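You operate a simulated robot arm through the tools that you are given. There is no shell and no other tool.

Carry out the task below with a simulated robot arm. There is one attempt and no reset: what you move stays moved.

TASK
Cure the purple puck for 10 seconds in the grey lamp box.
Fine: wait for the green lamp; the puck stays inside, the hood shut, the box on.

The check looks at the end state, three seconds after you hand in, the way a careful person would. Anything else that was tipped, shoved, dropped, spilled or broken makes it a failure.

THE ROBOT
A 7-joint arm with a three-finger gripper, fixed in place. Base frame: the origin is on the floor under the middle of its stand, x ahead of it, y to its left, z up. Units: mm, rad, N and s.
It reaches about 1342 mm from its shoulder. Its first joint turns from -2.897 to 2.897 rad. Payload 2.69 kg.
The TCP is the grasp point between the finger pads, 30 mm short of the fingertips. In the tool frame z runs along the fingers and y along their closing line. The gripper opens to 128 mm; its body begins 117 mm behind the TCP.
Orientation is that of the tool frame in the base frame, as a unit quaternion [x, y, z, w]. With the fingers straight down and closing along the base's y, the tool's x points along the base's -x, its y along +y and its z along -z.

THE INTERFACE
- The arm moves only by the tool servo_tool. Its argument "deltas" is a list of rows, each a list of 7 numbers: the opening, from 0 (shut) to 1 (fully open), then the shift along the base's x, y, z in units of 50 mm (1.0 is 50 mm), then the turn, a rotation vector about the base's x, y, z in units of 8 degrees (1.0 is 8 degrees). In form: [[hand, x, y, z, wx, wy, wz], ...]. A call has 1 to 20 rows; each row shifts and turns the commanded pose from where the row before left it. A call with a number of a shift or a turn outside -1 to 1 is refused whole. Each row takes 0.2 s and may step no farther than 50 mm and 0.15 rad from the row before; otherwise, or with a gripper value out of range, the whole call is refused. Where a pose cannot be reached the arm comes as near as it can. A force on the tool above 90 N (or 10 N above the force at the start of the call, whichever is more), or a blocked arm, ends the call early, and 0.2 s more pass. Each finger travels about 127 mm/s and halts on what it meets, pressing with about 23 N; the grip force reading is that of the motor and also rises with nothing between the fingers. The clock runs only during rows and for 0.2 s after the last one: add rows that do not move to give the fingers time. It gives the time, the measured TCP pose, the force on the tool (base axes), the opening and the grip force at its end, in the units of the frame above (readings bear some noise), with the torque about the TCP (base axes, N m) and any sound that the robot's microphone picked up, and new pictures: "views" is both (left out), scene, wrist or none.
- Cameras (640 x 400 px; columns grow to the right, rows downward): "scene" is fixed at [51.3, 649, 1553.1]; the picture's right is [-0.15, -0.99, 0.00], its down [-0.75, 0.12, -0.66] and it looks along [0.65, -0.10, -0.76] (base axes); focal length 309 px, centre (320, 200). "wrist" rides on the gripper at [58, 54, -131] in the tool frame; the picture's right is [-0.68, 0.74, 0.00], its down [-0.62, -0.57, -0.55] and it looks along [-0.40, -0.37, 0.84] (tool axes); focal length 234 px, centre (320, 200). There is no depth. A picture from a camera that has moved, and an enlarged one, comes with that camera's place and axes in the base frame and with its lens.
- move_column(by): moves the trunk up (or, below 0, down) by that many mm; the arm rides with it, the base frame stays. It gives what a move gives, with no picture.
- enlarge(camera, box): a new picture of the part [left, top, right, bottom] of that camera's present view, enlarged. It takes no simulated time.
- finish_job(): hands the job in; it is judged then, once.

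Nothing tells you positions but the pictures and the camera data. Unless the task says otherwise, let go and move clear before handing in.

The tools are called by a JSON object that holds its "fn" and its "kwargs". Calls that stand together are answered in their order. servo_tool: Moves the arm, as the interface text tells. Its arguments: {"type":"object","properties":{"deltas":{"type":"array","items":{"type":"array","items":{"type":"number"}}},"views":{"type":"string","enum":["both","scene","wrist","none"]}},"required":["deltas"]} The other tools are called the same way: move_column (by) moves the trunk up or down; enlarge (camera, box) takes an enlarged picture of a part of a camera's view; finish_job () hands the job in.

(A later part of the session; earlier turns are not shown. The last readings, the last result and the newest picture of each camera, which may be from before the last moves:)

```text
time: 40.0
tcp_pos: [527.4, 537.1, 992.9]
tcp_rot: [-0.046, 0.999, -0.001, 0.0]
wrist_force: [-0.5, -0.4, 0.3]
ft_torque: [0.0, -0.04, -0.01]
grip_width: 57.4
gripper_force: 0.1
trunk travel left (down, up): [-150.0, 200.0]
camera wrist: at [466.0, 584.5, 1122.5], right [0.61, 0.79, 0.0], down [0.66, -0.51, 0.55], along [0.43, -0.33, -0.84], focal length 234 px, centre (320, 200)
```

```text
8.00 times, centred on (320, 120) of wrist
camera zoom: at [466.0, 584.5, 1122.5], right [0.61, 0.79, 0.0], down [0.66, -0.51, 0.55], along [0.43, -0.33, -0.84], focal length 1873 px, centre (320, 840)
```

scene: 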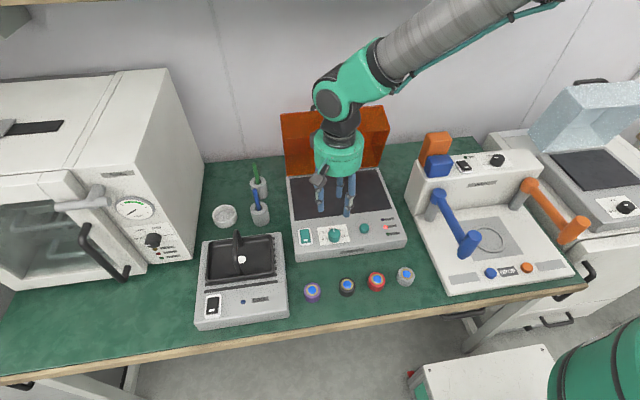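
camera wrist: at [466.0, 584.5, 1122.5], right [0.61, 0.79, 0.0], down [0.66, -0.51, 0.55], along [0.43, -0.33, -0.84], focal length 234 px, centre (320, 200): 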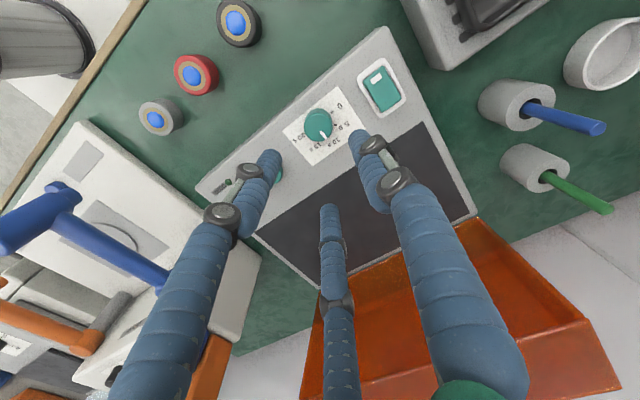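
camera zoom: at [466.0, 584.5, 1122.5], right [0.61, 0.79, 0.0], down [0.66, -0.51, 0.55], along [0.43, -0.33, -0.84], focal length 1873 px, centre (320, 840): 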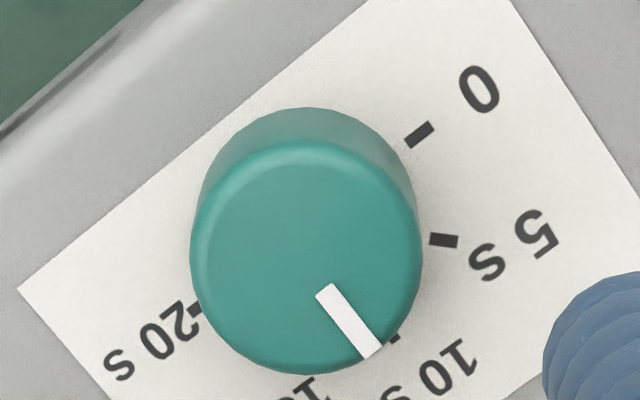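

The dial now sits within about a degree of 10 s. Next I'll move above the purple puck and turn so the fingers miss the neighbouring cooler and the black puck.

{"fn": "servo_tool", "kwargs": {"deltas": [[0.6, -0.544, 0.326, -0.1, 0, 0, -0.88], [0.6, -0.544, 0.326, -0.1, 0, 0, -0.88], [0.6, -0.544, 0.326, -0.1, 0, 0, -0.88], [0.6, -0.544, 0.326, -0.1, 0, 0, -0.88], [0.6, -0.544, 0.326, -0.1, 0, 0, -0.88], [0.6, 0, 0, 0, 0, 0, 0]]}}

{"fn": "enlarge", "kwargs": {"camera": "wrist", "box": [220, 70, 420, 230]}}

{"fn": "enlarge", "kwargs": {"camera": "scene", "box": [270, 240, 370, 320]}}

```text
time: 41.4
tcp_pos: [393.0, 620.8, 963.9]
tcp_rot: [0.26, 0.966, 0.0, -0.002]
wrist_force: [0.0, -0.3, -0.5]
ft_torque: [-0.06, -0.02, -0.01]
grip_width: 76.8
gripper_force: 0.1
trunk travel left (down, up): [-150.0, 200.0]
camera wrist: at [370.9, 695.9, 1094.1], right [0.95, 0.3, 0.0], down [0.25, -0.8, 0.55], along [0.16, -0.52, -0.84], focal length 234 px, centre (320, 200)
```

scene: 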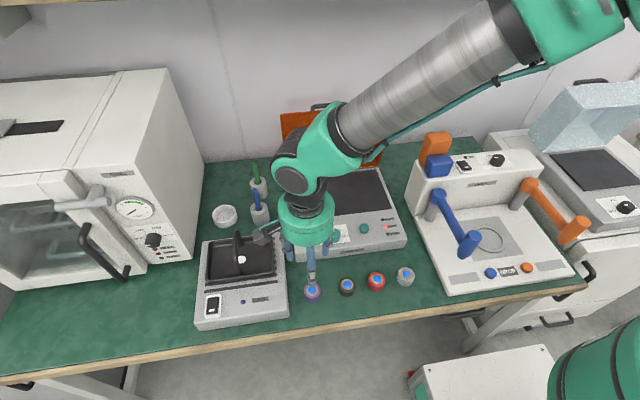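
wrist: 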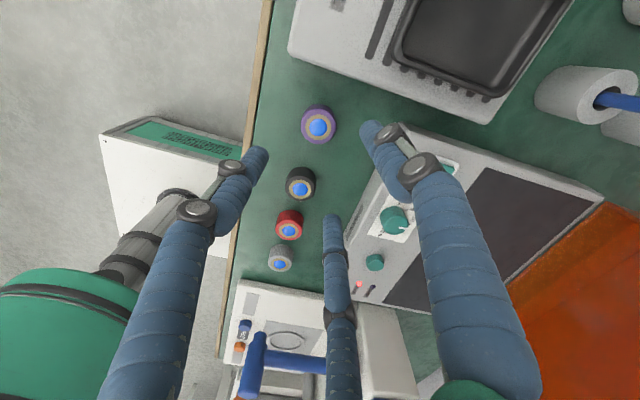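

```text
2.50 times, centred on (320, 150) of wrist
camera zoom: at [370.9, 695.9, 1094.1], right [0.95, 0.3, 0.0], down [0.25, -0.8, 0.55], along [0.16, -0.52, -0.84], focal length 585 px, centre (320, 325)
```

zoom: 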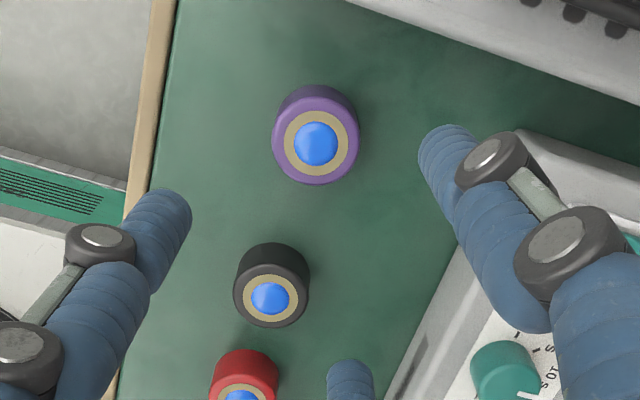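

```text
5.00 times, centred on (320, 280) of scene
camera zoom: at [51.3, 649.0, 1553.1], right [-0.15, -0.99, 0.0], down [-0.75, 0.12, -0.66], along [0.65, -0.1, -0.76], focal length 1543 px, centre (320, -200)
```

zoom: 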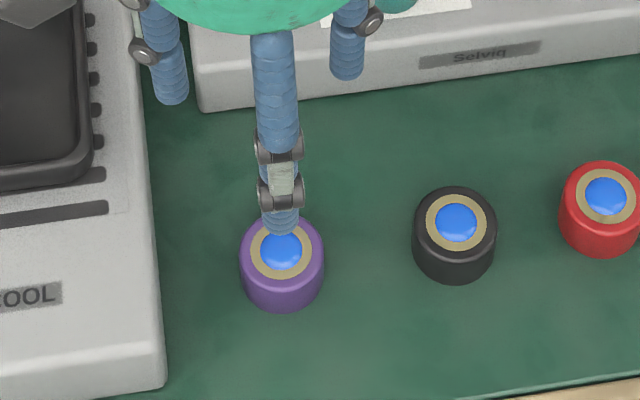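

The purple puck is at about (391.5, 618.3), about 43 mm across and 28 mm tall, on a table near z 790. There is clearance on both sides, so I'll descend around it.

{"fn": "servo_tool", "kwargs": {"deltas": [[0.55, -0.03, -0.05, -0.8, 0, 0, 0], [0.55, 0, 0, -0.8, 0, 0, 0], [0.55, 0, 0, -0.6, 0, 0, 0], [0.55, 0, 0, -0.3, 0, 0, 0], [0.55, 0, 0, 0, 0, 0, 0]]}}

{"fn": "enlarge", "kwargs": {"camera": "wrist", "box": [220, 90, 420, 250]}}

{"fn": "enlarge", "kwargs": {"camera": "scene", "box": [270, 240, 370, 320]}}

```text
time: 42.6
tcp_pos: [392.3, 616.5, 840.3]
tcp_rot: [0.259, 0.966, 0.0, -0.001]
wrist_force: [-0.5, -0.8, -0.5]
ft_torque: [-0.01, -0.01, -0.01]
grip_width: 70.4
gripper_force: 0.0
trunk travel left (down, up): [-150.0, 200.0]
camera wrist: at [369.9, 691.8, 970.0], right [0.95, 0.3, 0.0], down [0.25, -0.8, 0.55], along [0.16, -0.52, -0.84], focal length 234 px, centre (320, 200)
```

scene: 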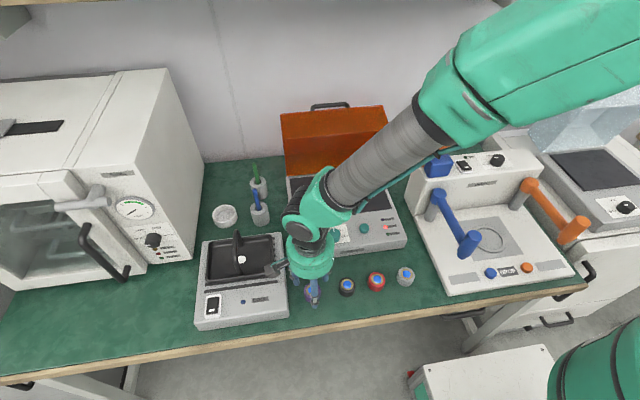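
wrist: 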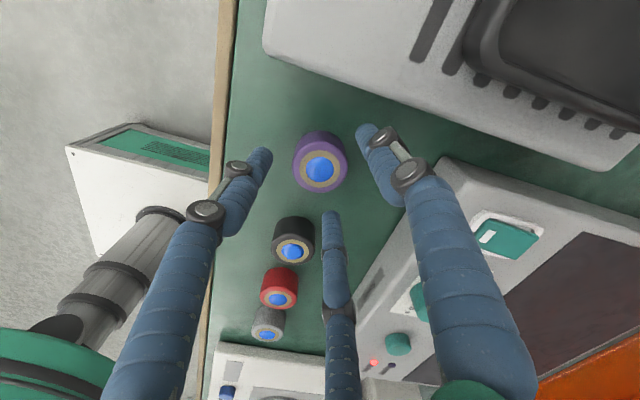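

```text
2.50 times, centred on (320, 170) of wrist
camera zoom: at [369.9, 691.8, 970.0], right [0.95, 0.3, 0.0], down [0.25, -0.8, 0.55], along [0.16, -0.52, -0.84], focal length 585 px, centre (320, 275)
```

zoom: 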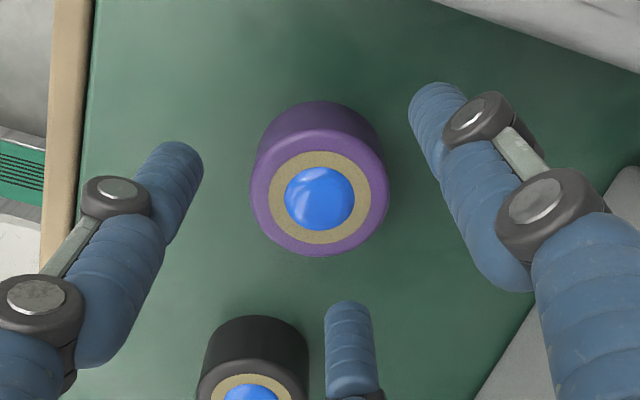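

```text
5.00 times, centred on (320, 280) of scene
camera zoom: at [51.3, 649.0, 1553.1], right [-0.15, -0.99, 0.0], down [-0.75, 0.12, -0.66], along [0.65, -0.1, -0.76], focal length 1543 px, centre (320, -200)
```

zoom: 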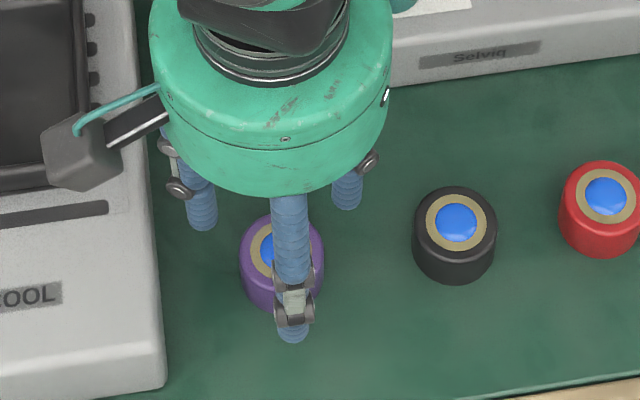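

The puck sits centred between the three fingers. I'll lower the last 12 mm and close gently.

{"fn": "servo_tool", "kwargs": {"deltas": [[0.55, 0, 0.02, -0.14, 0, 0, 0], [0.55, 0, 0, -0.1, 0, 0, 0], [0.45, 0, 0, 0, 0, 0, 0], [0.35, 0, 0, 0, 0, 0, 0], [0.28, 0, 0, 0, 0, 0, 0], [0.22, 0, 0, 0, 0, 0, 0], [0.22, 0, 0, 0, 0, 0, 0]]}}

{"fn": "enlarge", "kwargs": {"camera": "wrist", "box": [220, 90, 420, 250]}}

```text
time: 44.2
tcp_pos: [391.1, 618.5, 828.1]
tcp_rot: [0.26, 0.966, 0.0, -0.001]
wrist_force: [0.3, 0.5, 0.5]
ft_torque: [0.0, 0.0, 0.0]
grip_width: 42.8
gripper_force: 22.7
trunk travel left (down, up): [-150.0, 200.0]
camera wrist: at [368.9, 692.2, 956.6], right [0.95, 0.3, 0.0], down [0.25, -0.8, 0.55], along [0.16, -0.52, -0.84], focal length 234 px, centre (320, 200)
```

scene: 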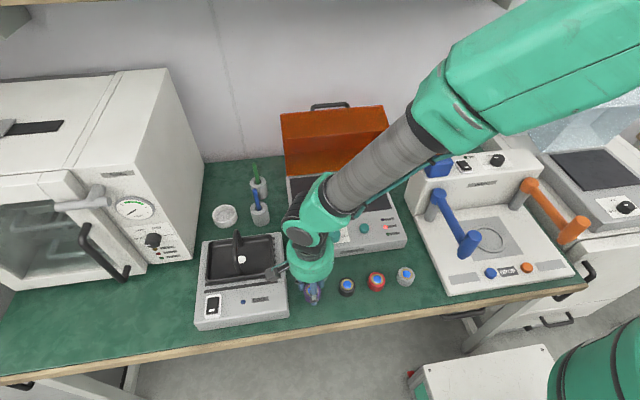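
wrist: 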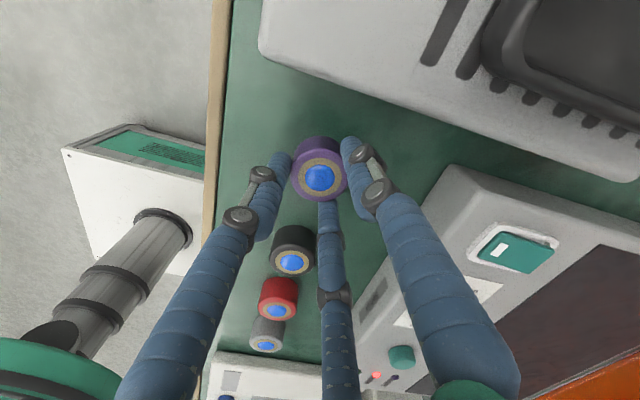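

```text
2.50 times, centred on (320, 170) of wrist
camera zoom: at [368.9, 692.2, 956.6], right [0.95, 0.3, 0.0], down [0.25, -0.8, 0.55], along [0.16, -0.52, -0.84], focal length 585 px, centre (320, 275)
```

zoom: 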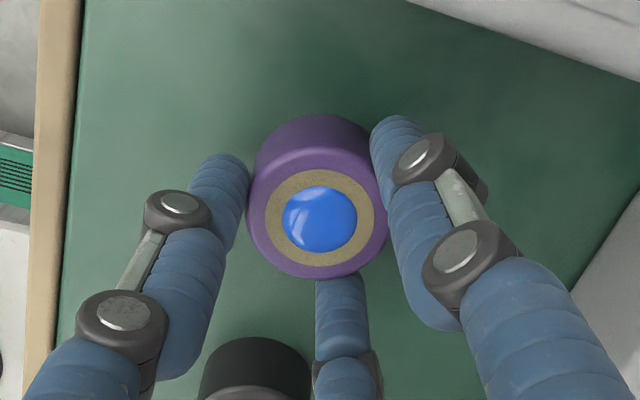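

The puck is held (42.8 mm, 22.7 N) with no side load. I'll firm the grip and lift straight up, smoothly and level.

{"fn": "servo_tool", "kwargs": {"deltas": [[0.1, 0, 0, 0, 0, 0, 0], [0.0, 0, 0, 0.05, 0, 0, 0], [0.0, 0, 0, 0.15, 0, 0, 0], [0.0, 0, 0, 0.3, 0, 0, 0], [0.0, 0, 0, 0.4, 0, 0, 0], [0.0, 0, 0, 0.4, 0, 0, 0], [0.0, 0, 0, 0.5, 0, 0, 0], [0.0, 0, 0, 0.5, 0, 0, 0], [0.0, 0, 0, 0.3, 0, 0, 0], [0.0, 0, 0, 0.1, 0, 0, 0], [0.0, 0, 0, 0, 0, 0, 0]]}}

{"fn": "enlarge", "kwargs": {"camera": "wrist", "box": [220, 90, 420, 250]}}

```text
time: 46.6
tcp_pos: [388.9, 618.2, 961.8]
tcp_rot: [0.259, 0.966, 0.0, -0.001]
wrist_force: [0.7, 0.5, -0.8]
ft_torque: [-0.01, -0.01, -0.04]
grip_width: 42.7
gripper_force: 22.9
trunk travel left (down, up): [-150.0, 200.0]
camera wrist: at [367.0, 694.1, 1091.1], right [0.95, 0.3, 0.0], down [0.25, -0.8, 0.55], along [0.16, -0.52, -0.84], focal length 234 px, centre (320, 200)
```

scene: 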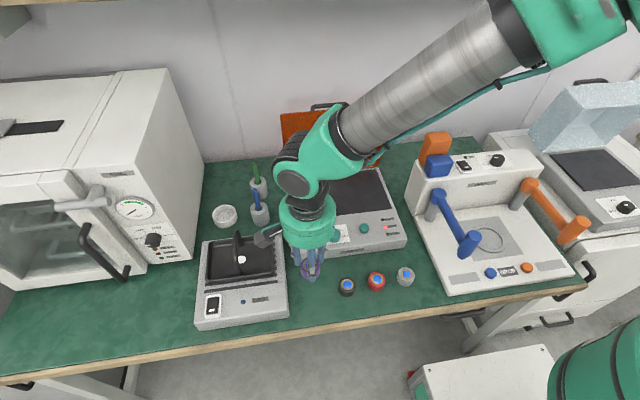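
wrist: 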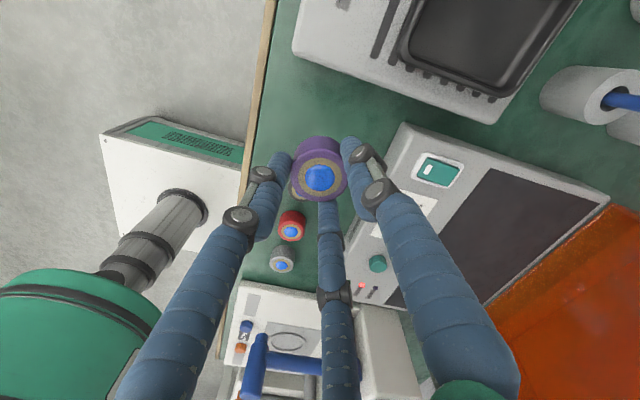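

```text
2.50 times, centred on (320, 170) of wrist
camera zoom: at [367.0, 694.1, 1091.1], right [0.95, 0.3, 0.0], down [0.25, -0.8, 0.55], along [0.16, -0.52, -0.84], focal length 585 px, centre (320, 275)
```

zoom: 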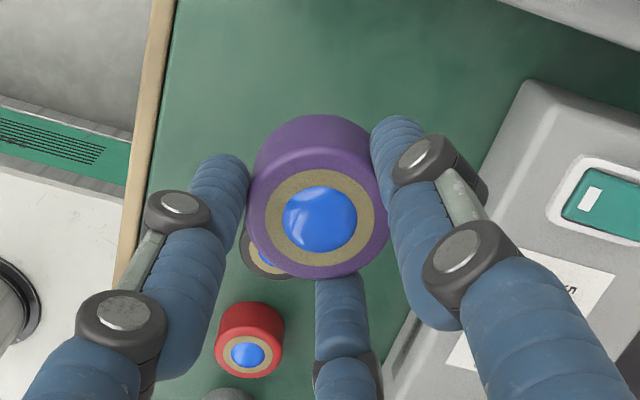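

The puck is up, level and secure. I'll carry it over the bed to about (662, 487), in front of the raised hood.

{"fn": "servo_tool", "kwargs": {"deltas": [[0, 0.2, -0.096, 0, 0, 0, 0], [0, 0.4, -0.192, 0, 0, 0, 0], [0, 0.6, -0.288, 0, 0, 0, 0], [0, 0.7, -0.336, 0, 0, 0, 0], [0, 0.7, -0.336, 0, 0, 0, 0], [0, 0.7, -0.336, 0, 0, 0, 0], [0, 0.7, -0.336, 0, 0, 0, 0], [0, 0.6, -0.288, 0, 0, 0, 0], [0, 0.4, -0.192, 0, 0, 0, 0], [0, 0.3, -0.144, 0, 0, 0, 0], [0, 0.16, -0.077, 0, 0, 0, 0], [0, 0, 0, 0, 0, 0, 0]]}}

{"fn": "enlarge", "kwargs": {"camera": "scene", "box": [270, 90, 430, 270]}}

```text
time: 49.2
tcp_pos: [663.2, 486.9, 962.8]
tcp_rot: [0.259, 0.966, 0.0, -0.001]
wrist_force: [-0.8, -0.3, -0.5]
ft_torque: [0.02, -0.02, -0.03]
grip_width: 42.7
gripper_force: 23.3
trunk travel left (down, up): [-150.0, 200.0]
camera wrist: at [639.6, 562.8, 1091.7], right [0.95, 0.3, 0.0], down [0.25, -0.8, 0.55], along [0.16, -0.52, -0.84], focal length 234 px, centre (320, 200)
```

scene: 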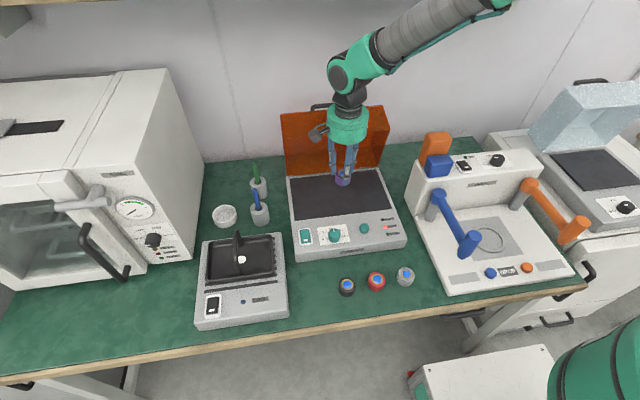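
wrist: 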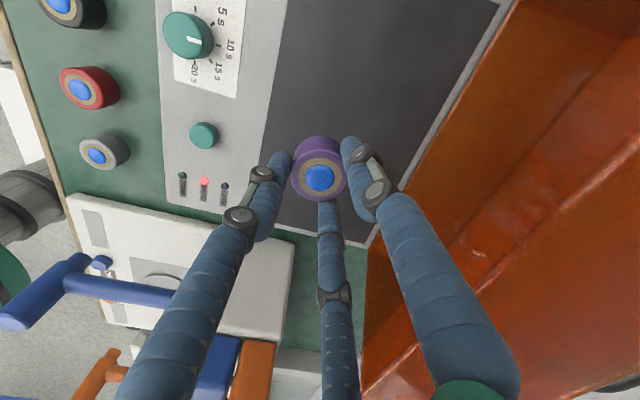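

```text
2.22 times, centred on (350, 180) of scene
camera zoom: at [51.3, 649.0, 1553.1], right [-0.15, -0.99, 0.0], down [-0.75, 0.12, -0.66], along [0.65, -0.1, -0.76], focal length 686 px, centre (253, 244)
```

zoom: 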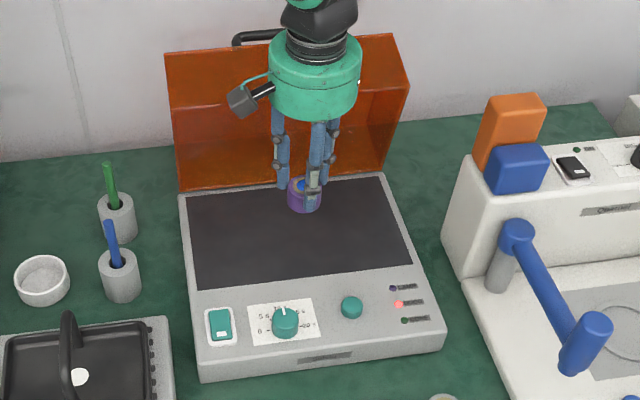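

The puck is above the bed. I'll lower to just above the plate, then creep down while watching the vertical force.

{"fn": "servo_tool", "kwargs": {"deltas": [[0, 0, 0, -0.2, 0, 0, 0], [0, 0, 0, -0.4, 0, 0, 0], [0, 0, 0, -0.4, 0, 0, 0], [0, 0, 0, -0.3, 0, 0, 0], [0, 0, 0, -0.15, 0, 0, 0], [0, 0, 0, 0, 0, 0, 0]]}}

{"fn": "enlarge", "kwargs": {"camera": "scene", "box": [300, 140, 400, 220]}}

{"fn": "enlarge", "kwargs": {"camera": "wrist", "box": [220, 90, 420, 250]}}

```text
time: 50.6
tcp_pos: [663.5, 486.8, 889.5]
tcp_rot: [0.259, 0.966, 0.0, -0.001]
wrist_force: [-0.5, 0.3, -1.7]
ft_torque: [0.01, -0.02, -0.02]
grip_width: 42.9
gripper_force: 23.0
trunk travel left (down, up): [-150.0, 200.0]
camera wrist: at [641.3, 562.1, 1019.3], right [0.95, 0.3, 0.0], down [0.25, -0.8, 0.55], along [0.16, -0.52, -0.84], focal length 234 px, centre (320, 200)
```

scene: 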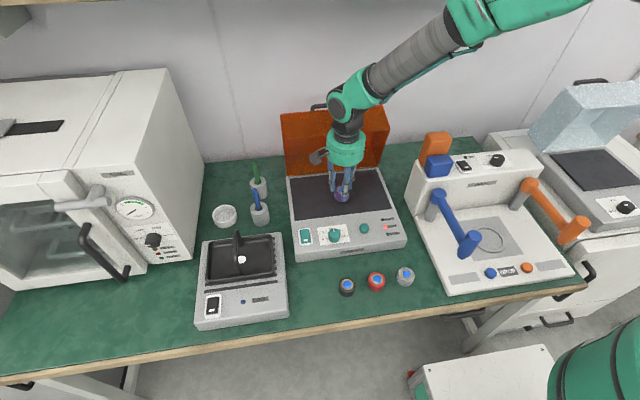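
wrist: 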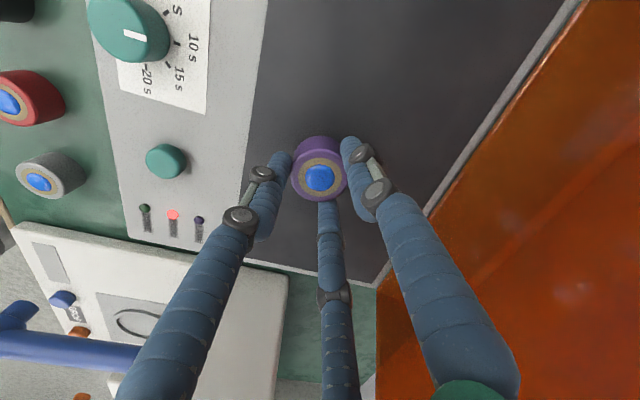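

```text
5.00 times, centred on (350, 180) of scene
camera zoom: at [51.3, 649.0, 1553.1], right [-0.15, -0.99, 0.0], down [-0.75, 0.12, -0.66], along [0.65, -0.1, -0.76], focal length 1543 px, centre (170, 300)
```

zoom: 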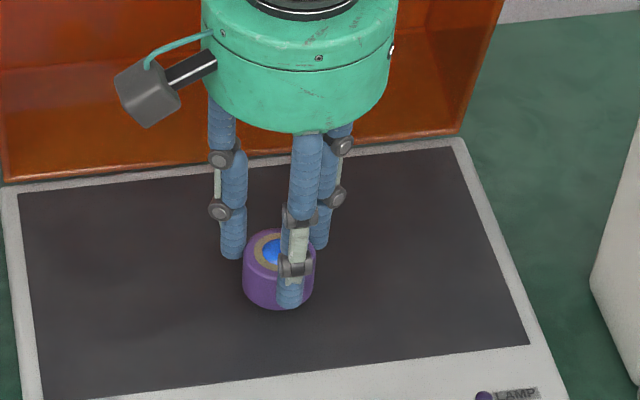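

```text
2.50 times, centred on (320, 170) of wrist
camera zoom: at [641.3, 562.1, 1019.3], right [0.95, 0.3, 0.0], down [0.25, -0.8, 0.55], along [0.16, -0.52, -0.84], focal length 585 px, centre (320, 275)
```

zoom: 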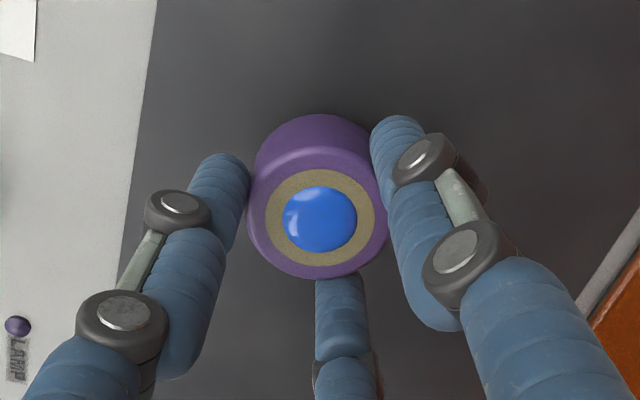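

{"fn": "servo_tool", "kwargs": {"deltas": [[0, 0, 0, -0.08, 0, 0, 0], [0, 0, 0, -0.08, 0, 0, 0], [0, 0, 0, 0, 0, 0, 0]], "views": "none"}}

```text
time: 51.4
tcp_pos: [663.3, 487.5, 882.7]
tcp_rot: [0.259, 0.966, 0.0, -0.001]
wrist_force: [0.1, -0.6, -1.2]
ft_torque: [-0.01, -0.01, -0.03]
grip_width: 42.8
gripper_force: 23.3
trunk travel left (down, up): [-150.0, 200.0]
```

{"fn": "servo_tool", "kwargs": {"deltas": [[0, 0, 0, -0.06, 0, 0, 0], [0, 0, 0, -0.04, 0, 0, 0], [0, 0, 0, 0, 0, 0, 0]], "views": "none"}}

```text
time: 52.2
tcp_pos: [663.0, 486.4, 877.9]
tcp_rot: [0.259, 0.966, 0.0, -0.001]
wrist_force: [0.6, 0.4, -0.6]
ft_torque: [0.0, 0.01, 0.0]
grip_width: 42.8
gripper_force: 23.1
trunk travel left (down, up): [-150.0, 200.0]
```

{"fn": "servo_tool", "kwargs": {"deltas": [[0, 0, 0, -0.04, 0, 0, 0], [0, 0, 0, -0.03, 0, 0, 0], [0, 0, 0, 0, 0, 0, 0]], "views": "none"}}

```text
time: 53.0
tcp_pos: [664.0, 486.5, 875.8]
tcp_rot: [0.259, 0.966, 0.001, 0.0]
wrist_force: [-1.9, -0.8, 18.1]
ft_torque: [0.04, 0.02, 0.01]
grip_width: 42.9
gripper_force: 23.5
trunk travel left (down, up): [-150.0, 200.0]
```

The puck is touching the bed plate (18 N upward). I'll relieve that a little, open slowly and lift away straight up.

{"fn": "servo_tool", "kwargs": {"deltas": [[0.1, 0, 0, 0.02, 0, 0, 0], [0.25, 0, 0, 0, 0, 0, 0], [0.4, 0, 0, 0, 0, 0, 0], [0.55, 0, 0, 0, 0, 0, 0], [0.6, 0, 0, 0, 0, 0, 0]]}}

{"fn": "enlarge", "kwargs": {"camera": "wrist", "box": [220, 90, 420, 250]}}

```text
time: 54.2
tcp_pos: [663.6, 486.2, 874.1]
tcp_rot: [0.259, 0.966, -0.001, -0.002]
wrist_force: [-0.1, 0.1, 0.5]
ft_torque: [0.02, 0.04, -0.01]
grip_width: 76.6
gripper_force: 0.1
trunk travel left (down, up): [-150.0, 200.0]
camera wrist: at [640.7, 562.1, 1004.2], right [0.95, 0.3, 0.0], down [0.25, -0.8, 0.55], along [0.16, -0.52, -0.84], focal length 234 px, centre (320, 200)
```

scene: 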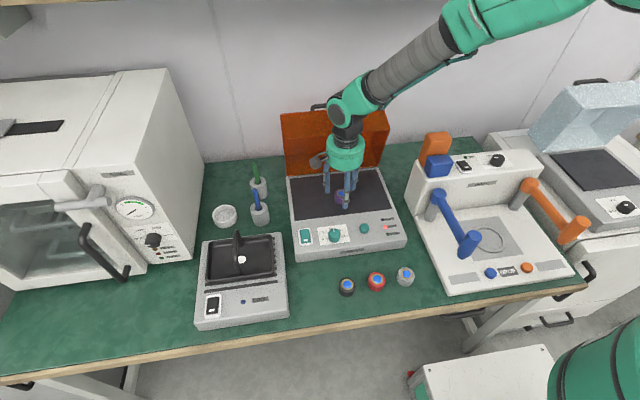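
wrist: 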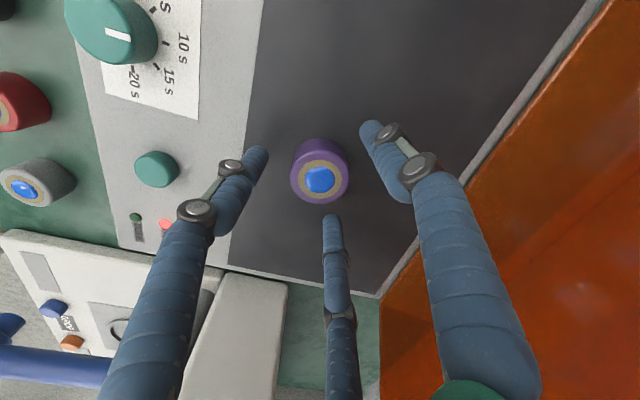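

```text
2.50 times, centred on (320, 170) of wrist
camera zoom: at [640.7, 562.1, 1004.2], right [0.95, 0.3, 0.0], down [0.25, -0.8, 0.55], along [0.16, -0.52, -0.84], focal length 585 px, centre (320, 275)
```

zoom: 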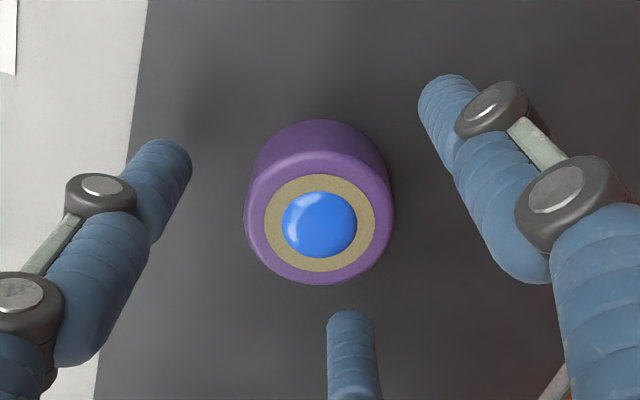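

The puck stands upright on the bed. I'll lift clear, back away from under the hood, and turn to the handle-gripping orientation.

{"fn": "servo_tool", "kwargs": {"deltas": [[0.6, 0, 0, 0.3, 0, 0, 0], [0.6, 0, 0, 0.5, 0, 0, 0], [0.6, -0.4, 0, 0.5, 0, 0, 0], [0.6, -0.5, 0, 0.6, 0, 0, 0], [0.6, -0.5, 0, 0.7, 0, 0, 0], [0.6, -0.3, 0, 0.8, 0, 0, 0], [0.5, 0, 0, 0.8, 0, 0, 0], [0.4, 0, 0, 0.6, 0, 0, 0], [0.4, 0, 0, 0, 0, 0, 0]]}}

{"fn": "enlarge", "kwargs": {"camera": "scene", "box": [270, 90, 430, 270]}}

```text
time: 56.2
tcp_pos: [577.1, 486.5, 1114.7]
tcp_rot: [0.259, 0.966, -0.001, -0.001]
wrist_force: [-0.1, 0.2, -0.5]
ft_torque: [0.06, -0.03, -0.03]
grip_width: 51.4
gripper_force: 0.1
trunk travel left (down, up): [-150.0, 200.0]
camera wrist: at [554.9, 561.7, 1244.2], right [0.95, 0.3, 0.0], down [0.25, -0.8, 0.55], along [0.16, -0.52, -0.84], focal length 234 px, centre (320, 200)
```

scene: 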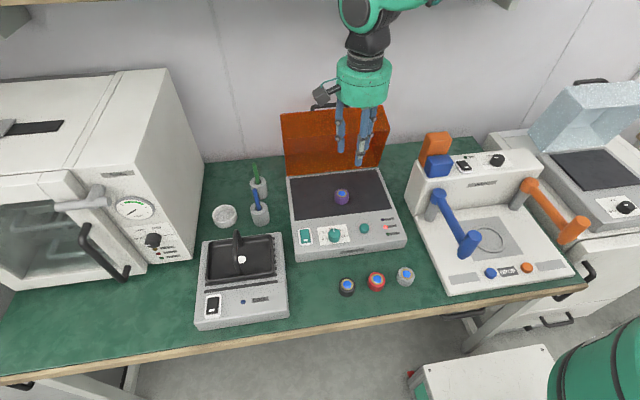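
wrist: 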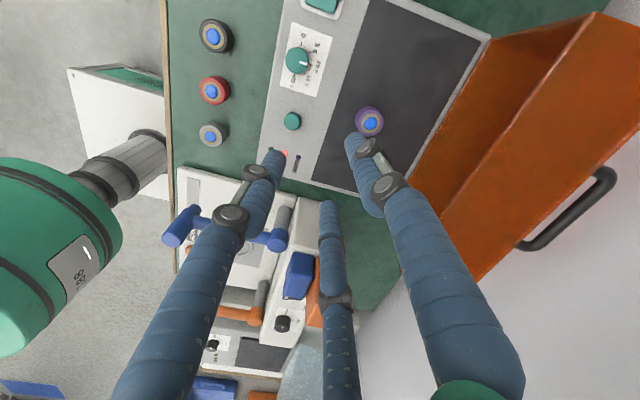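

```text
2.22 times, centred on (350, 180) of scene
camera zoom: at [51.3, 649.0, 1553.1], right [-0.15, -0.99, 0.0], down [-0.75, 0.12, -0.66], along [0.65, -0.1, -0.76], focal length 686 px, centre (253, 244)
```

zoom: 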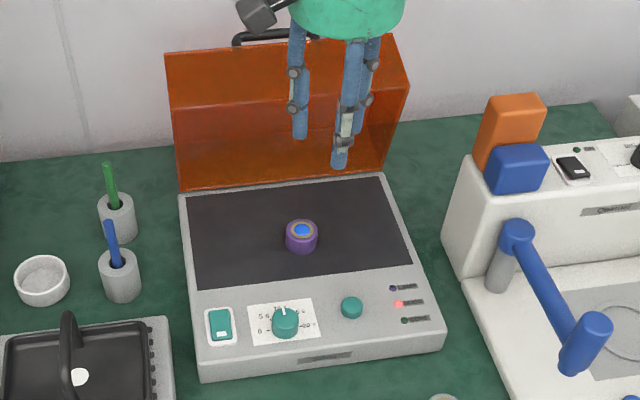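

The puck stands on the bed, and the handle is visible behind the raised hood. Now I'll turn the wrist back to the handle orientation.

{"fn": "servo_tool", "kwargs": {"deltas": [[0.4, 0.1, 0, 0, 0, 0, 0.9375], [0.4, 0.1, 0, 0, 0, 0, 0.9375], [0.4, 0.1, 0, 0, 0, 0, 0.9375], [0.4, 0.1, 0, 0, 0, 0, 0.9375], [0.4, 0.1, 0, 0, 0, 0, 0.9375], [0.4, 0.1, 0, 0, 0, 0, 0.9375], [0.4, 0.1, 0, 0, 0, 0, 0.9375], [0.4, 0.1, 0, 0, 0, 0, 0.9375], [0.4, 0.1, 0, 0, 0, 0, 0.9375], [0.4, 0.1, 0, 0, 0, 0, 0.9375], [0.4, 0.1, 0, 0, 0, 0, 0.9375], [0.4, 0, 0, 0, 0, 0, 0.9375], [0.4, 0, 0, 0, 0, 0, 0.9375], [0.4, 0, 0, 0, 0, 0, 0.9375], [0.4, 0, 0, 0, 0, 0, 0.9375], [0.4, 0, 0, 0, 0, 0, 0.9375], [0.4, 0, 0, 0, 0, 0, 0]]}}

```text
time: 59.8
tcp_pos: [631.0, 485.5, 1114.0]
tcp_rot: [0.707, -0.707, 0.001, 0.0]
wrist_force: [-0.1, -0.1, 0.1]
ft_torque: [0.04, 0.03, 0.01]
grip_width: 51.0
gripper_force: 0.0
trunk travel left (down, up): [-150.0, 200.0]
camera wrist: at [579.4, 427.2, 1244.2], right [-0.74, 0.68, 0.0], down [0.56, 0.62, 0.55], along [0.37, 0.4, -0.84], focal length 234 px, centre (320, 200)
```

scene: 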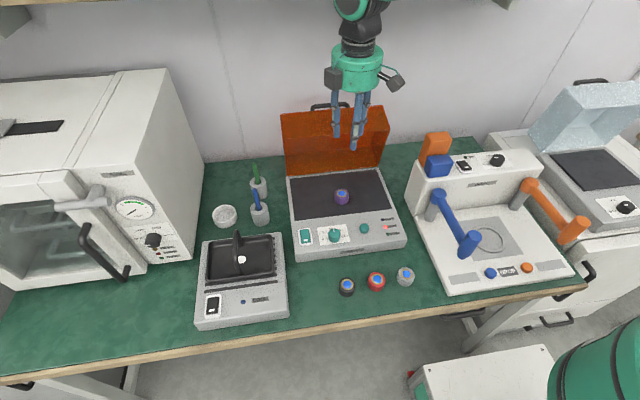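
wrist: 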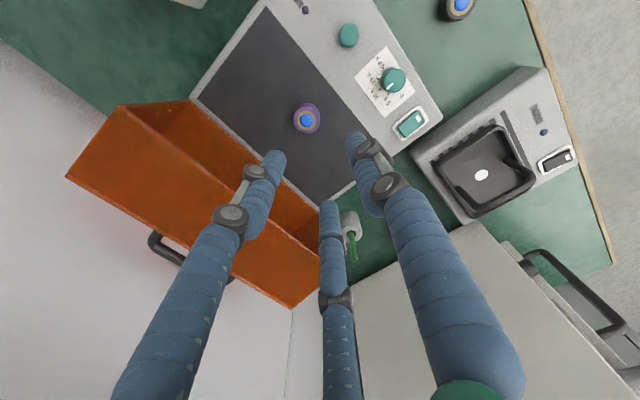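

{"fn": "servo_tool", "kwargs": {"deltas": [[0.4, 0.5, 0, 0, 0, -0.9, 0], [0.4, 0.6, 0, 0, 0, -0.9, 0], [0.4, 0.7, 0, 0, 0, -0.9, 0], [0.4, 0.8, 0, 0, 0, -0.9, 0], [0.4, 0.9, 0, 0, 0, 0, 0], [0.4, 0.8, 0, 0, 0, 0, 0], [0.4, 0, 0, 0, 0, 0, 0]]}}

{"fn": "enlarge", "kwargs": {"camera": "wrist", "box": [220, 40, 460, 220]}}

```text
time: 61.4
tcp_pos: [850.2, 484.0, 1114.2]
tcp_rot: [-0.684, 0.685, -0.177, 0.175]
wrist_force: [-0.2, -0.9, 0.2]
ft_torque: [0.03, 0.03, 0.0]
grip_width: 51.4
gripper_force: 0.1
trunk travel left (down, up): [-150.0, 200.0]
camera wrist: at [741.2, 426.6, 1202.1], right [-0.64, 0.68, -0.36], down [0.23, 0.62, 0.75], along [0.73, 0.4, -0.55], focal length 234 px, centre (320, 200)
```

scene: 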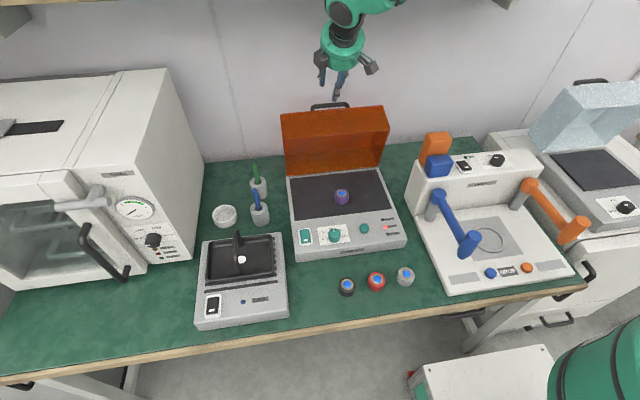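
wrist: 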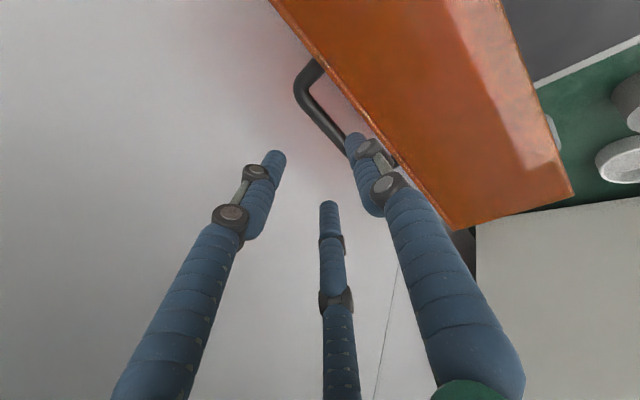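

```text
2.22 times, centred on (340, 130) of wrist
camera zoom: at [741.2, 426.6, 1202.1], right [-0.64, 0.68, -0.36], down [0.23, 0.62, 0.75], along [0.73, 0.4, -0.55], focal length 520 px, centre (276, 356)
```

zoom: 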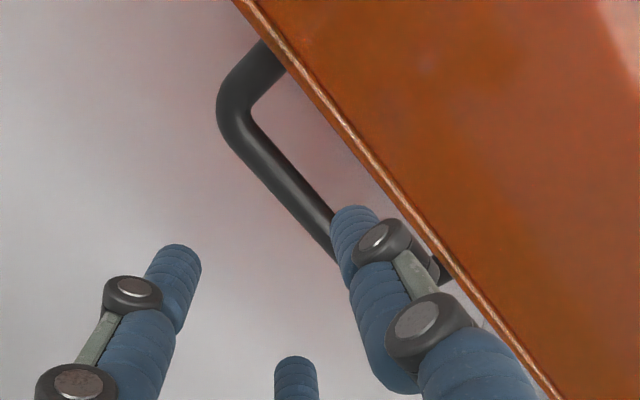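

The handle loop is visible just beyond the hood's edge. I'll re-enter it the way I came out, in small steps with the fingers narrowed so they stay off the hood edge.

{"fn": "servo_tool", "kwargs": {"deltas": [[0.36, 0.18, 0.02, -0.24, 0, 0, 0], [0.36, 0.18, 0.02, -0.24, 0, 0, 0], [0.36, 0.12, 0, -0.26, 0, 0, 0], [0.36, 0.1, 0, -0.26, 0, 0, 0], [0.36, 0, 0, 0, 0, 0, 0]]}}

{"fn": "enlarge", "kwargs": {"camera": "wrist", "box": [220, 40, 460, 220]}}

```text
time: 62.6
tcp_pos: [877.3, 488.0, 1062.5]
tcp_rot: [-0.684, 0.685, -0.178, 0.176]
wrist_force: [0.7, 0.4, -0.4]
ft_torque: [0.0, -0.02, 0.03]
grip_width: 46.2
gripper_force: 0.0
trunk travel left (down, up): [-150.0, 200.0]
camera wrist: at [768.1, 429.9, 1150.0], right [-0.64, 0.68, -0.36], down [0.23, 0.62, 0.75], along [0.73, 0.4, -0.55], focal length 234 px, centre (320, 200)
```

scene: 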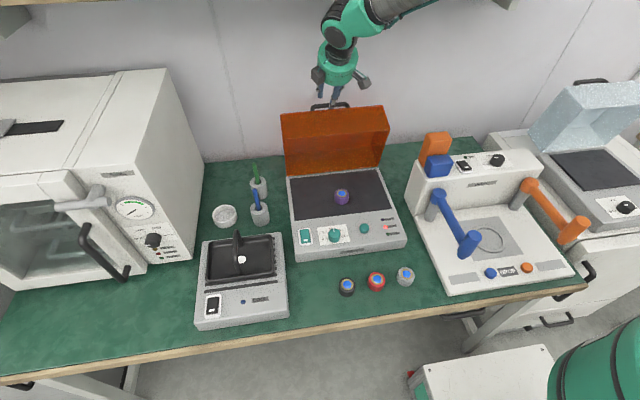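
wrist: 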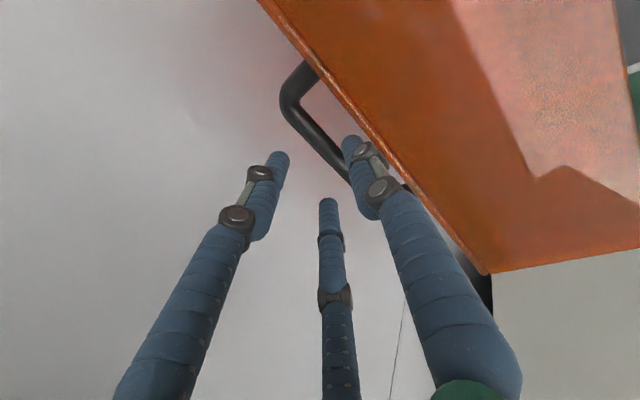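

```text
2.22 times, centred on (340, 130) of wrist
camera zoom: at [768.1, 429.9, 1150.0], right [-0.64, 0.68, -0.36], down [0.23, 0.62, 0.75], along [0.73, 0.4, -0.55], focal length 520 px, centre (276, 356)
```

zoom: 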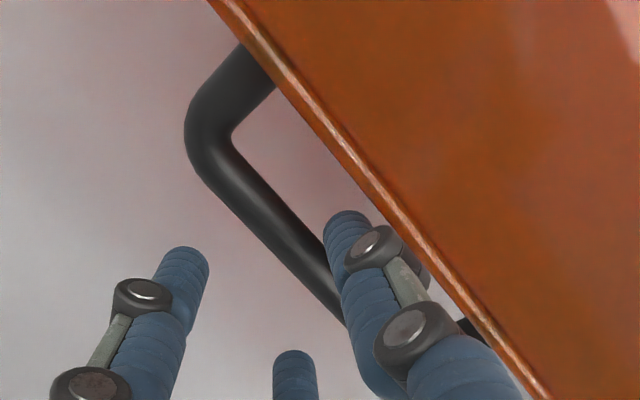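

{"fn": "servo_tool", "kwargs": {"deltas": [[0.36, 0.1, 0, -0.2, 0, 0, 0], [0.36, 0.1, 0, -0.2, 0, 0, 0], [0.36, 0, 0, 0, 0, 0, 0]]}}

{"fn": "enlarge", "kwargs": {"camera": "wrist", "box": [220, 60, 460, 240]}}

```text
time: 63.4
tcp_pos: [887.4, 487.4, 1044.6]
tcp_rot: [-0.684, 0.685, -0.177, 0.175]
wrist_force: [0.8, -1.8, 1.4]
ft_torque: [-0.01, 0.05, 0.04]
grip_width: 45.2
gripper_force: 0.0
trunk travel left (down, up): [-150.0, 200.0]
camera wrist: at [778.1, 428.8, 1131.7], right [-0.64, 0.68, -0.36], down [0.23, 0.62, 0.75], along [0.73, 0.4, -0.55], focal length 234 px, centre (320, 200)
```

scene: 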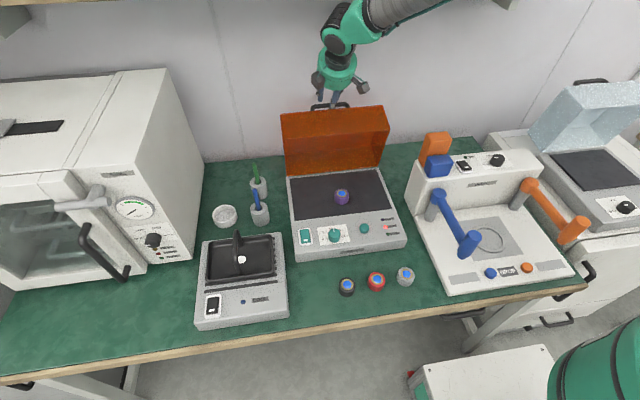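
wrist: 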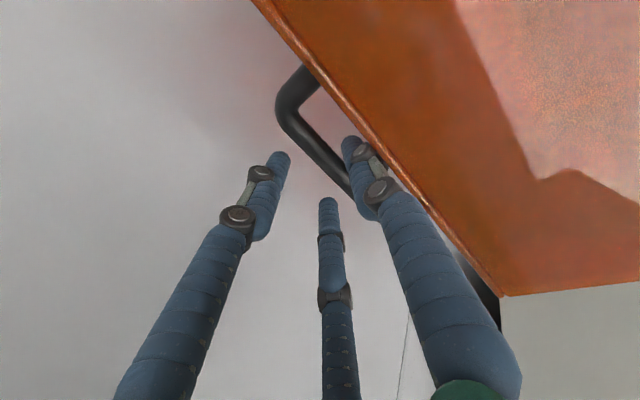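

```text
2.22 times, centred on (340, 150) of wrist
camera zoom: at [778.1, 428.8, 1131.7], right [-0.64, 0.68, -0.36], down [0.23, 0.62, 0.75], along [0.73, 0.4, -0.55], focal length 520 px, centre (276, 311)
```

zoom: 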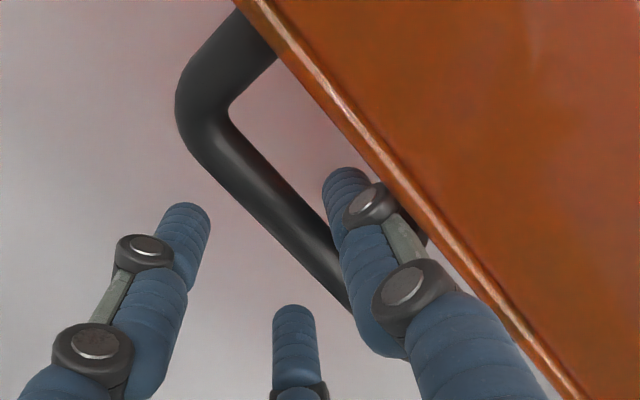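

{"fn": "servo_tool", "kwargs": {"deltas": [[0.36, 0.09, 0, -0.18, 0, 0, 0], [0.36, 0, 0, 0, 0, 0, 0]]}}

{"fn": "enlarge", "kwargs": {"camera": "wrist", "box": [220, 60, 460, 240]}}

```text
time: 64.0
tcp_pos: [892.7, 486.9, 1034.8]
tcp_rot: [-0.685, 0.685, -0.177, 0.176]
wrist_force: [1.5, -0.4, -0.6]
ft_torque: [0.0, 0.03, 0.02]
grip_width: 45.2
gripper_force: 0.1
trunk travel left (down, up): [-150.0, 200.0]
camera wrist: at [783.0, 428.6, 1122.5], right [-0.64, 0.68, -0.36], down [0.23, 0.62, 0.75], along [0.73, 0.4, -0.55], focal length 234 px, centre (320, 200)
```

scene: 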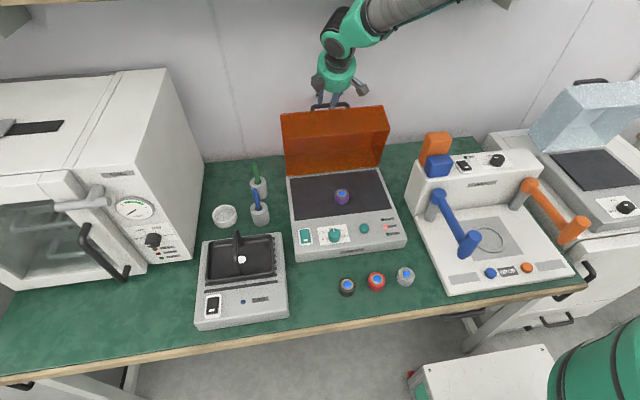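
wrist: 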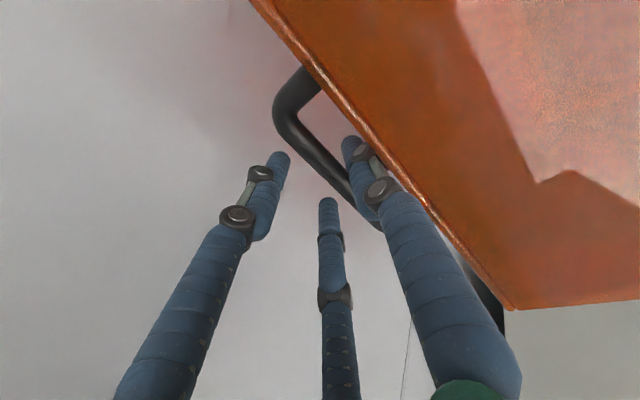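

```text
2.22 times, centred on (340, 150) of wrist
camera zoom: at [783.0, 428.6, 1122.5], right [-0.64, 0.68, -0.36], down [0.23, 0.62, 0.75], along [0.73, 0.4, -0.55], focal length 520 px, centre (276, 311)
```

zoom: 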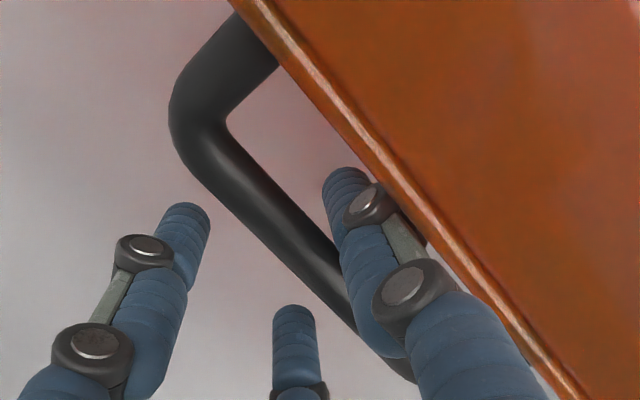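

The bar lies between the fingers with no contact force. Closing on it now.

{"fn": "servo_tool", "kwargs": {"deltas": [[0.2, 0, 0, 0, 0, 0, 0], [0.1, 0, 0, 0, 0, 0, 0], [0.0, 0, 0, 0, 0, 0, 0], [0.0, 0, 0, 0, 0, 0, 0], [0.0, 0, 0, 0, 0, 0, 0]]}}

{"fn": "enlarge", "kwargs": {"camera": "wrist", "box": [220, 60, 460, 240]}}

```text
time: 65.2
tcp_pos: [890.2, 488.6, 1028.6]
tcp_rot: [-0.685, 0.685, -0.177, 0.172]
wrist_force: [-23.3, -0.7, -43.5]
ft_torque: [0.0, -0.03, -0.04]
grip_width: 21.9
gripper_force: 45.2
trunk travel left (down, up): [-150.0, 200.0]
camera wrist: at [781.9, 428.8, 1117.1], right [-0.65, 0.68, -0.36], down [0.24, 0.62, 0.75], along [0.73, 0.4, -0.56], focal length 234 px, centre (320, 200)
```

scene: 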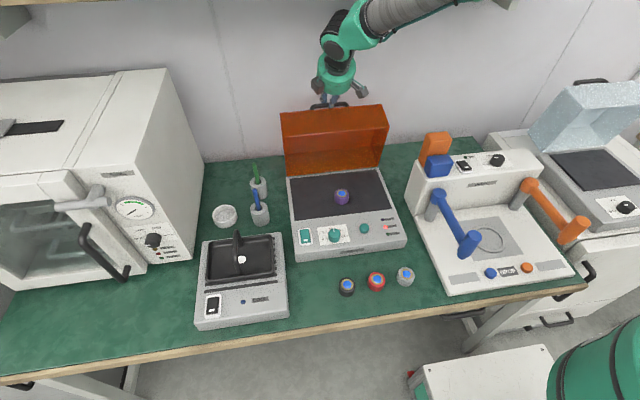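
wrist: 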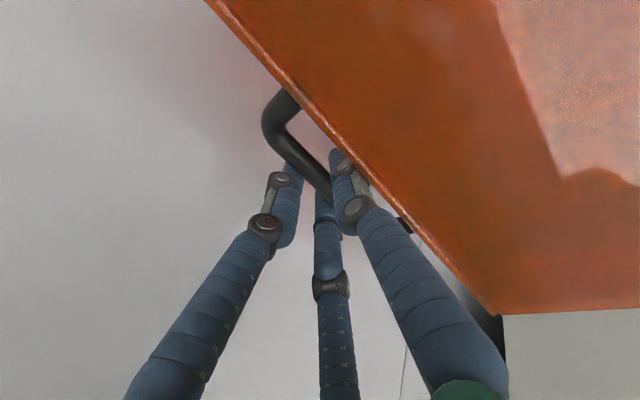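

```text
2.22 times, centred on (340, 150) of wrist
camera zoom: at [781.9, 428.8, 1117.1], right [-0.65, 0.68, -0.36], down [0.24, 0.62, 0.75], along [0.73, 0.4, -0.56], focal length 520 px, centre (276, 311)
```

zoom: 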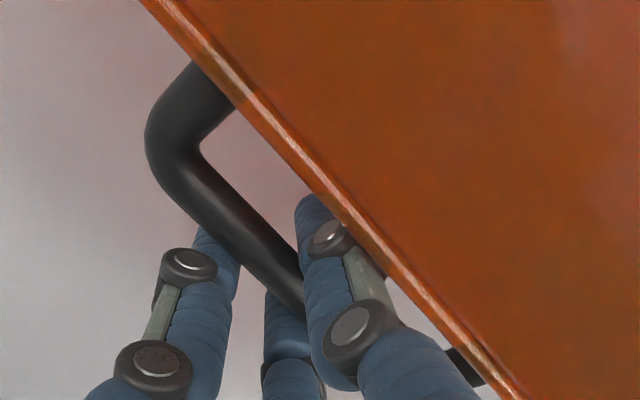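

I have the handle again. I'll bring the hood back down along the reverse arc, starting with two small steps and checking force.

{"fn": "servo_tool", "kwargs": {"deltas": [[0, -0.35, 0, 0.1, 0, 0, 0], [0, -0.33, 0, 0.15, 0, 0, 0], [0, 0, 0, 0, 0, 0, 0]], "views": "scene"}}

```text
time: 66.0
tcp_pos: [856.9, 487.4, 1043.4]
tcp_rot: [-0.685, 0.685, -0.177, 0.174]
wrist_force: [-12.6, 0.1, -40.9]
ft_torque: [-0.1, -0.07, -0.03]
grip_width: 21.6
gripper_force: 44.9
trunk travel left (down, up): [-150.0, 200.0]
```

scene: 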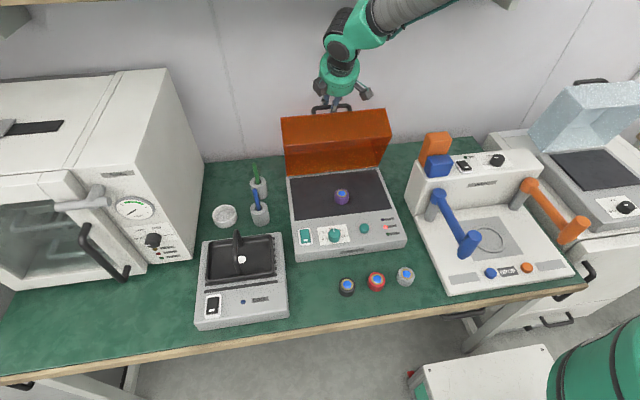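

{"fn": "servo_tool", "kwargs": {"deltas": [[0, -0.35, 0, 0.06, 0, 0, 0], [0, -0.34, 0, 0.09, 0, 0, 0], [0, 0, 0, 0, 0, 0, 0]], "views": "none"}}

```text
time: 66.8
tcp_pos: [823.7, 486.9, 1053.4]
tcp_rot: [0.685, -0.685, 0.177, -0.175]
wrist_force: [-5.4, -22.0, -33.8]
ft_torque: [-0.65, -0.07, -0.21]
grip_width: 21.7
gripper_force: 44.8
trunk travel left (down, up): [-150.0, 200.0]
```

{"fn": "servo_tool", "kwargs": {"deltas": [[0, -0.35, -0.02, 0.01, 0, 0, 0], [0, -0.35, 0, 0.03, 0, 0, 0], [0, 0, 0, 0, 0, 0, 0]], "views": "scene"}}

```text
time: 67.6
tcp_pos: [788.0, 486.6, 1057.4]
tcp_rot: [-0.684, 0.686, -0.177, 0.176]
wrist_force: [0.7, -19.7, -21.7]
ft_torque: [-0.64, -0.04, -0.16]
grip_width: 21.8
gripper_force: 45.1
trunk travel left (down, up): [-150.0, 200.0]
```

scene: 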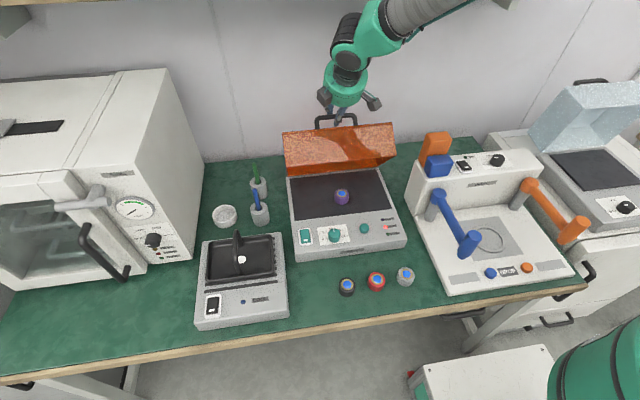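

{"fn": "servo_tool", "kwargs": {"deltas": [[0, -0.36, -0.02, -0.03, 0, 0, 0], [0, -0.36, 0, -0.04, 0, 0, 0], [0, 0, 0, 0, 0, 0, 0]], "views": "none"}}

```text
time: 68.4
tcp_pos: [753.1, 487.8, 1055.9]
tcp_rot: [-0.684, 0.685, -0.176, 0.178]
wrist_force: [0.9, 9.5, -12.8]
ft_torque: [0.5, -0.04, 0.25]
grip_width: 21.9
gripper_force: 45.3
trunk travel left (down, up): [-150.0, 200.0]
```

{"fn": "servo_tool", "kwargs": {"deltas": [[0, -0.36, 0, -0.08, 0, 0, 0], [0, -0.35, 0, -0.09, 0, 0, 0], [0, -0.34, 0, -0.12, 0, 0, 0], [0, 0, 0, 0, 0, 0, 0]], "views": "scene"}}

```text
time: 69.4
tcp_pos: [700.6, 488.2, 1041.2]
tcp_rot: [0.685, -0.684, 0.177, -0.176]
wrist_force: [-3.2, 17.4, 0.1]
ft_torque: [0.35, 0.0, 0.21]
grip_width: 21.9
gripper_force: 44.7
trunk travel left (down, up): [-150.0, 200.0]
```

scene: 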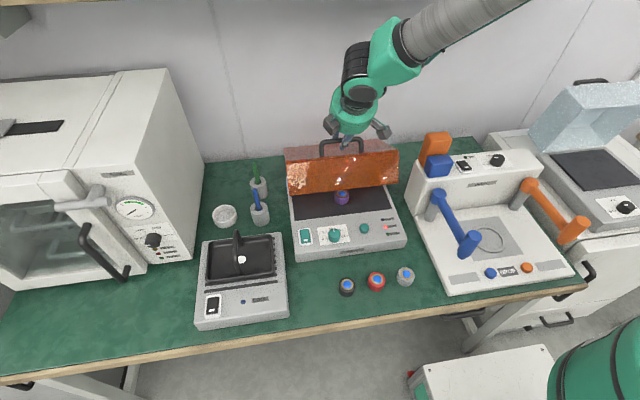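

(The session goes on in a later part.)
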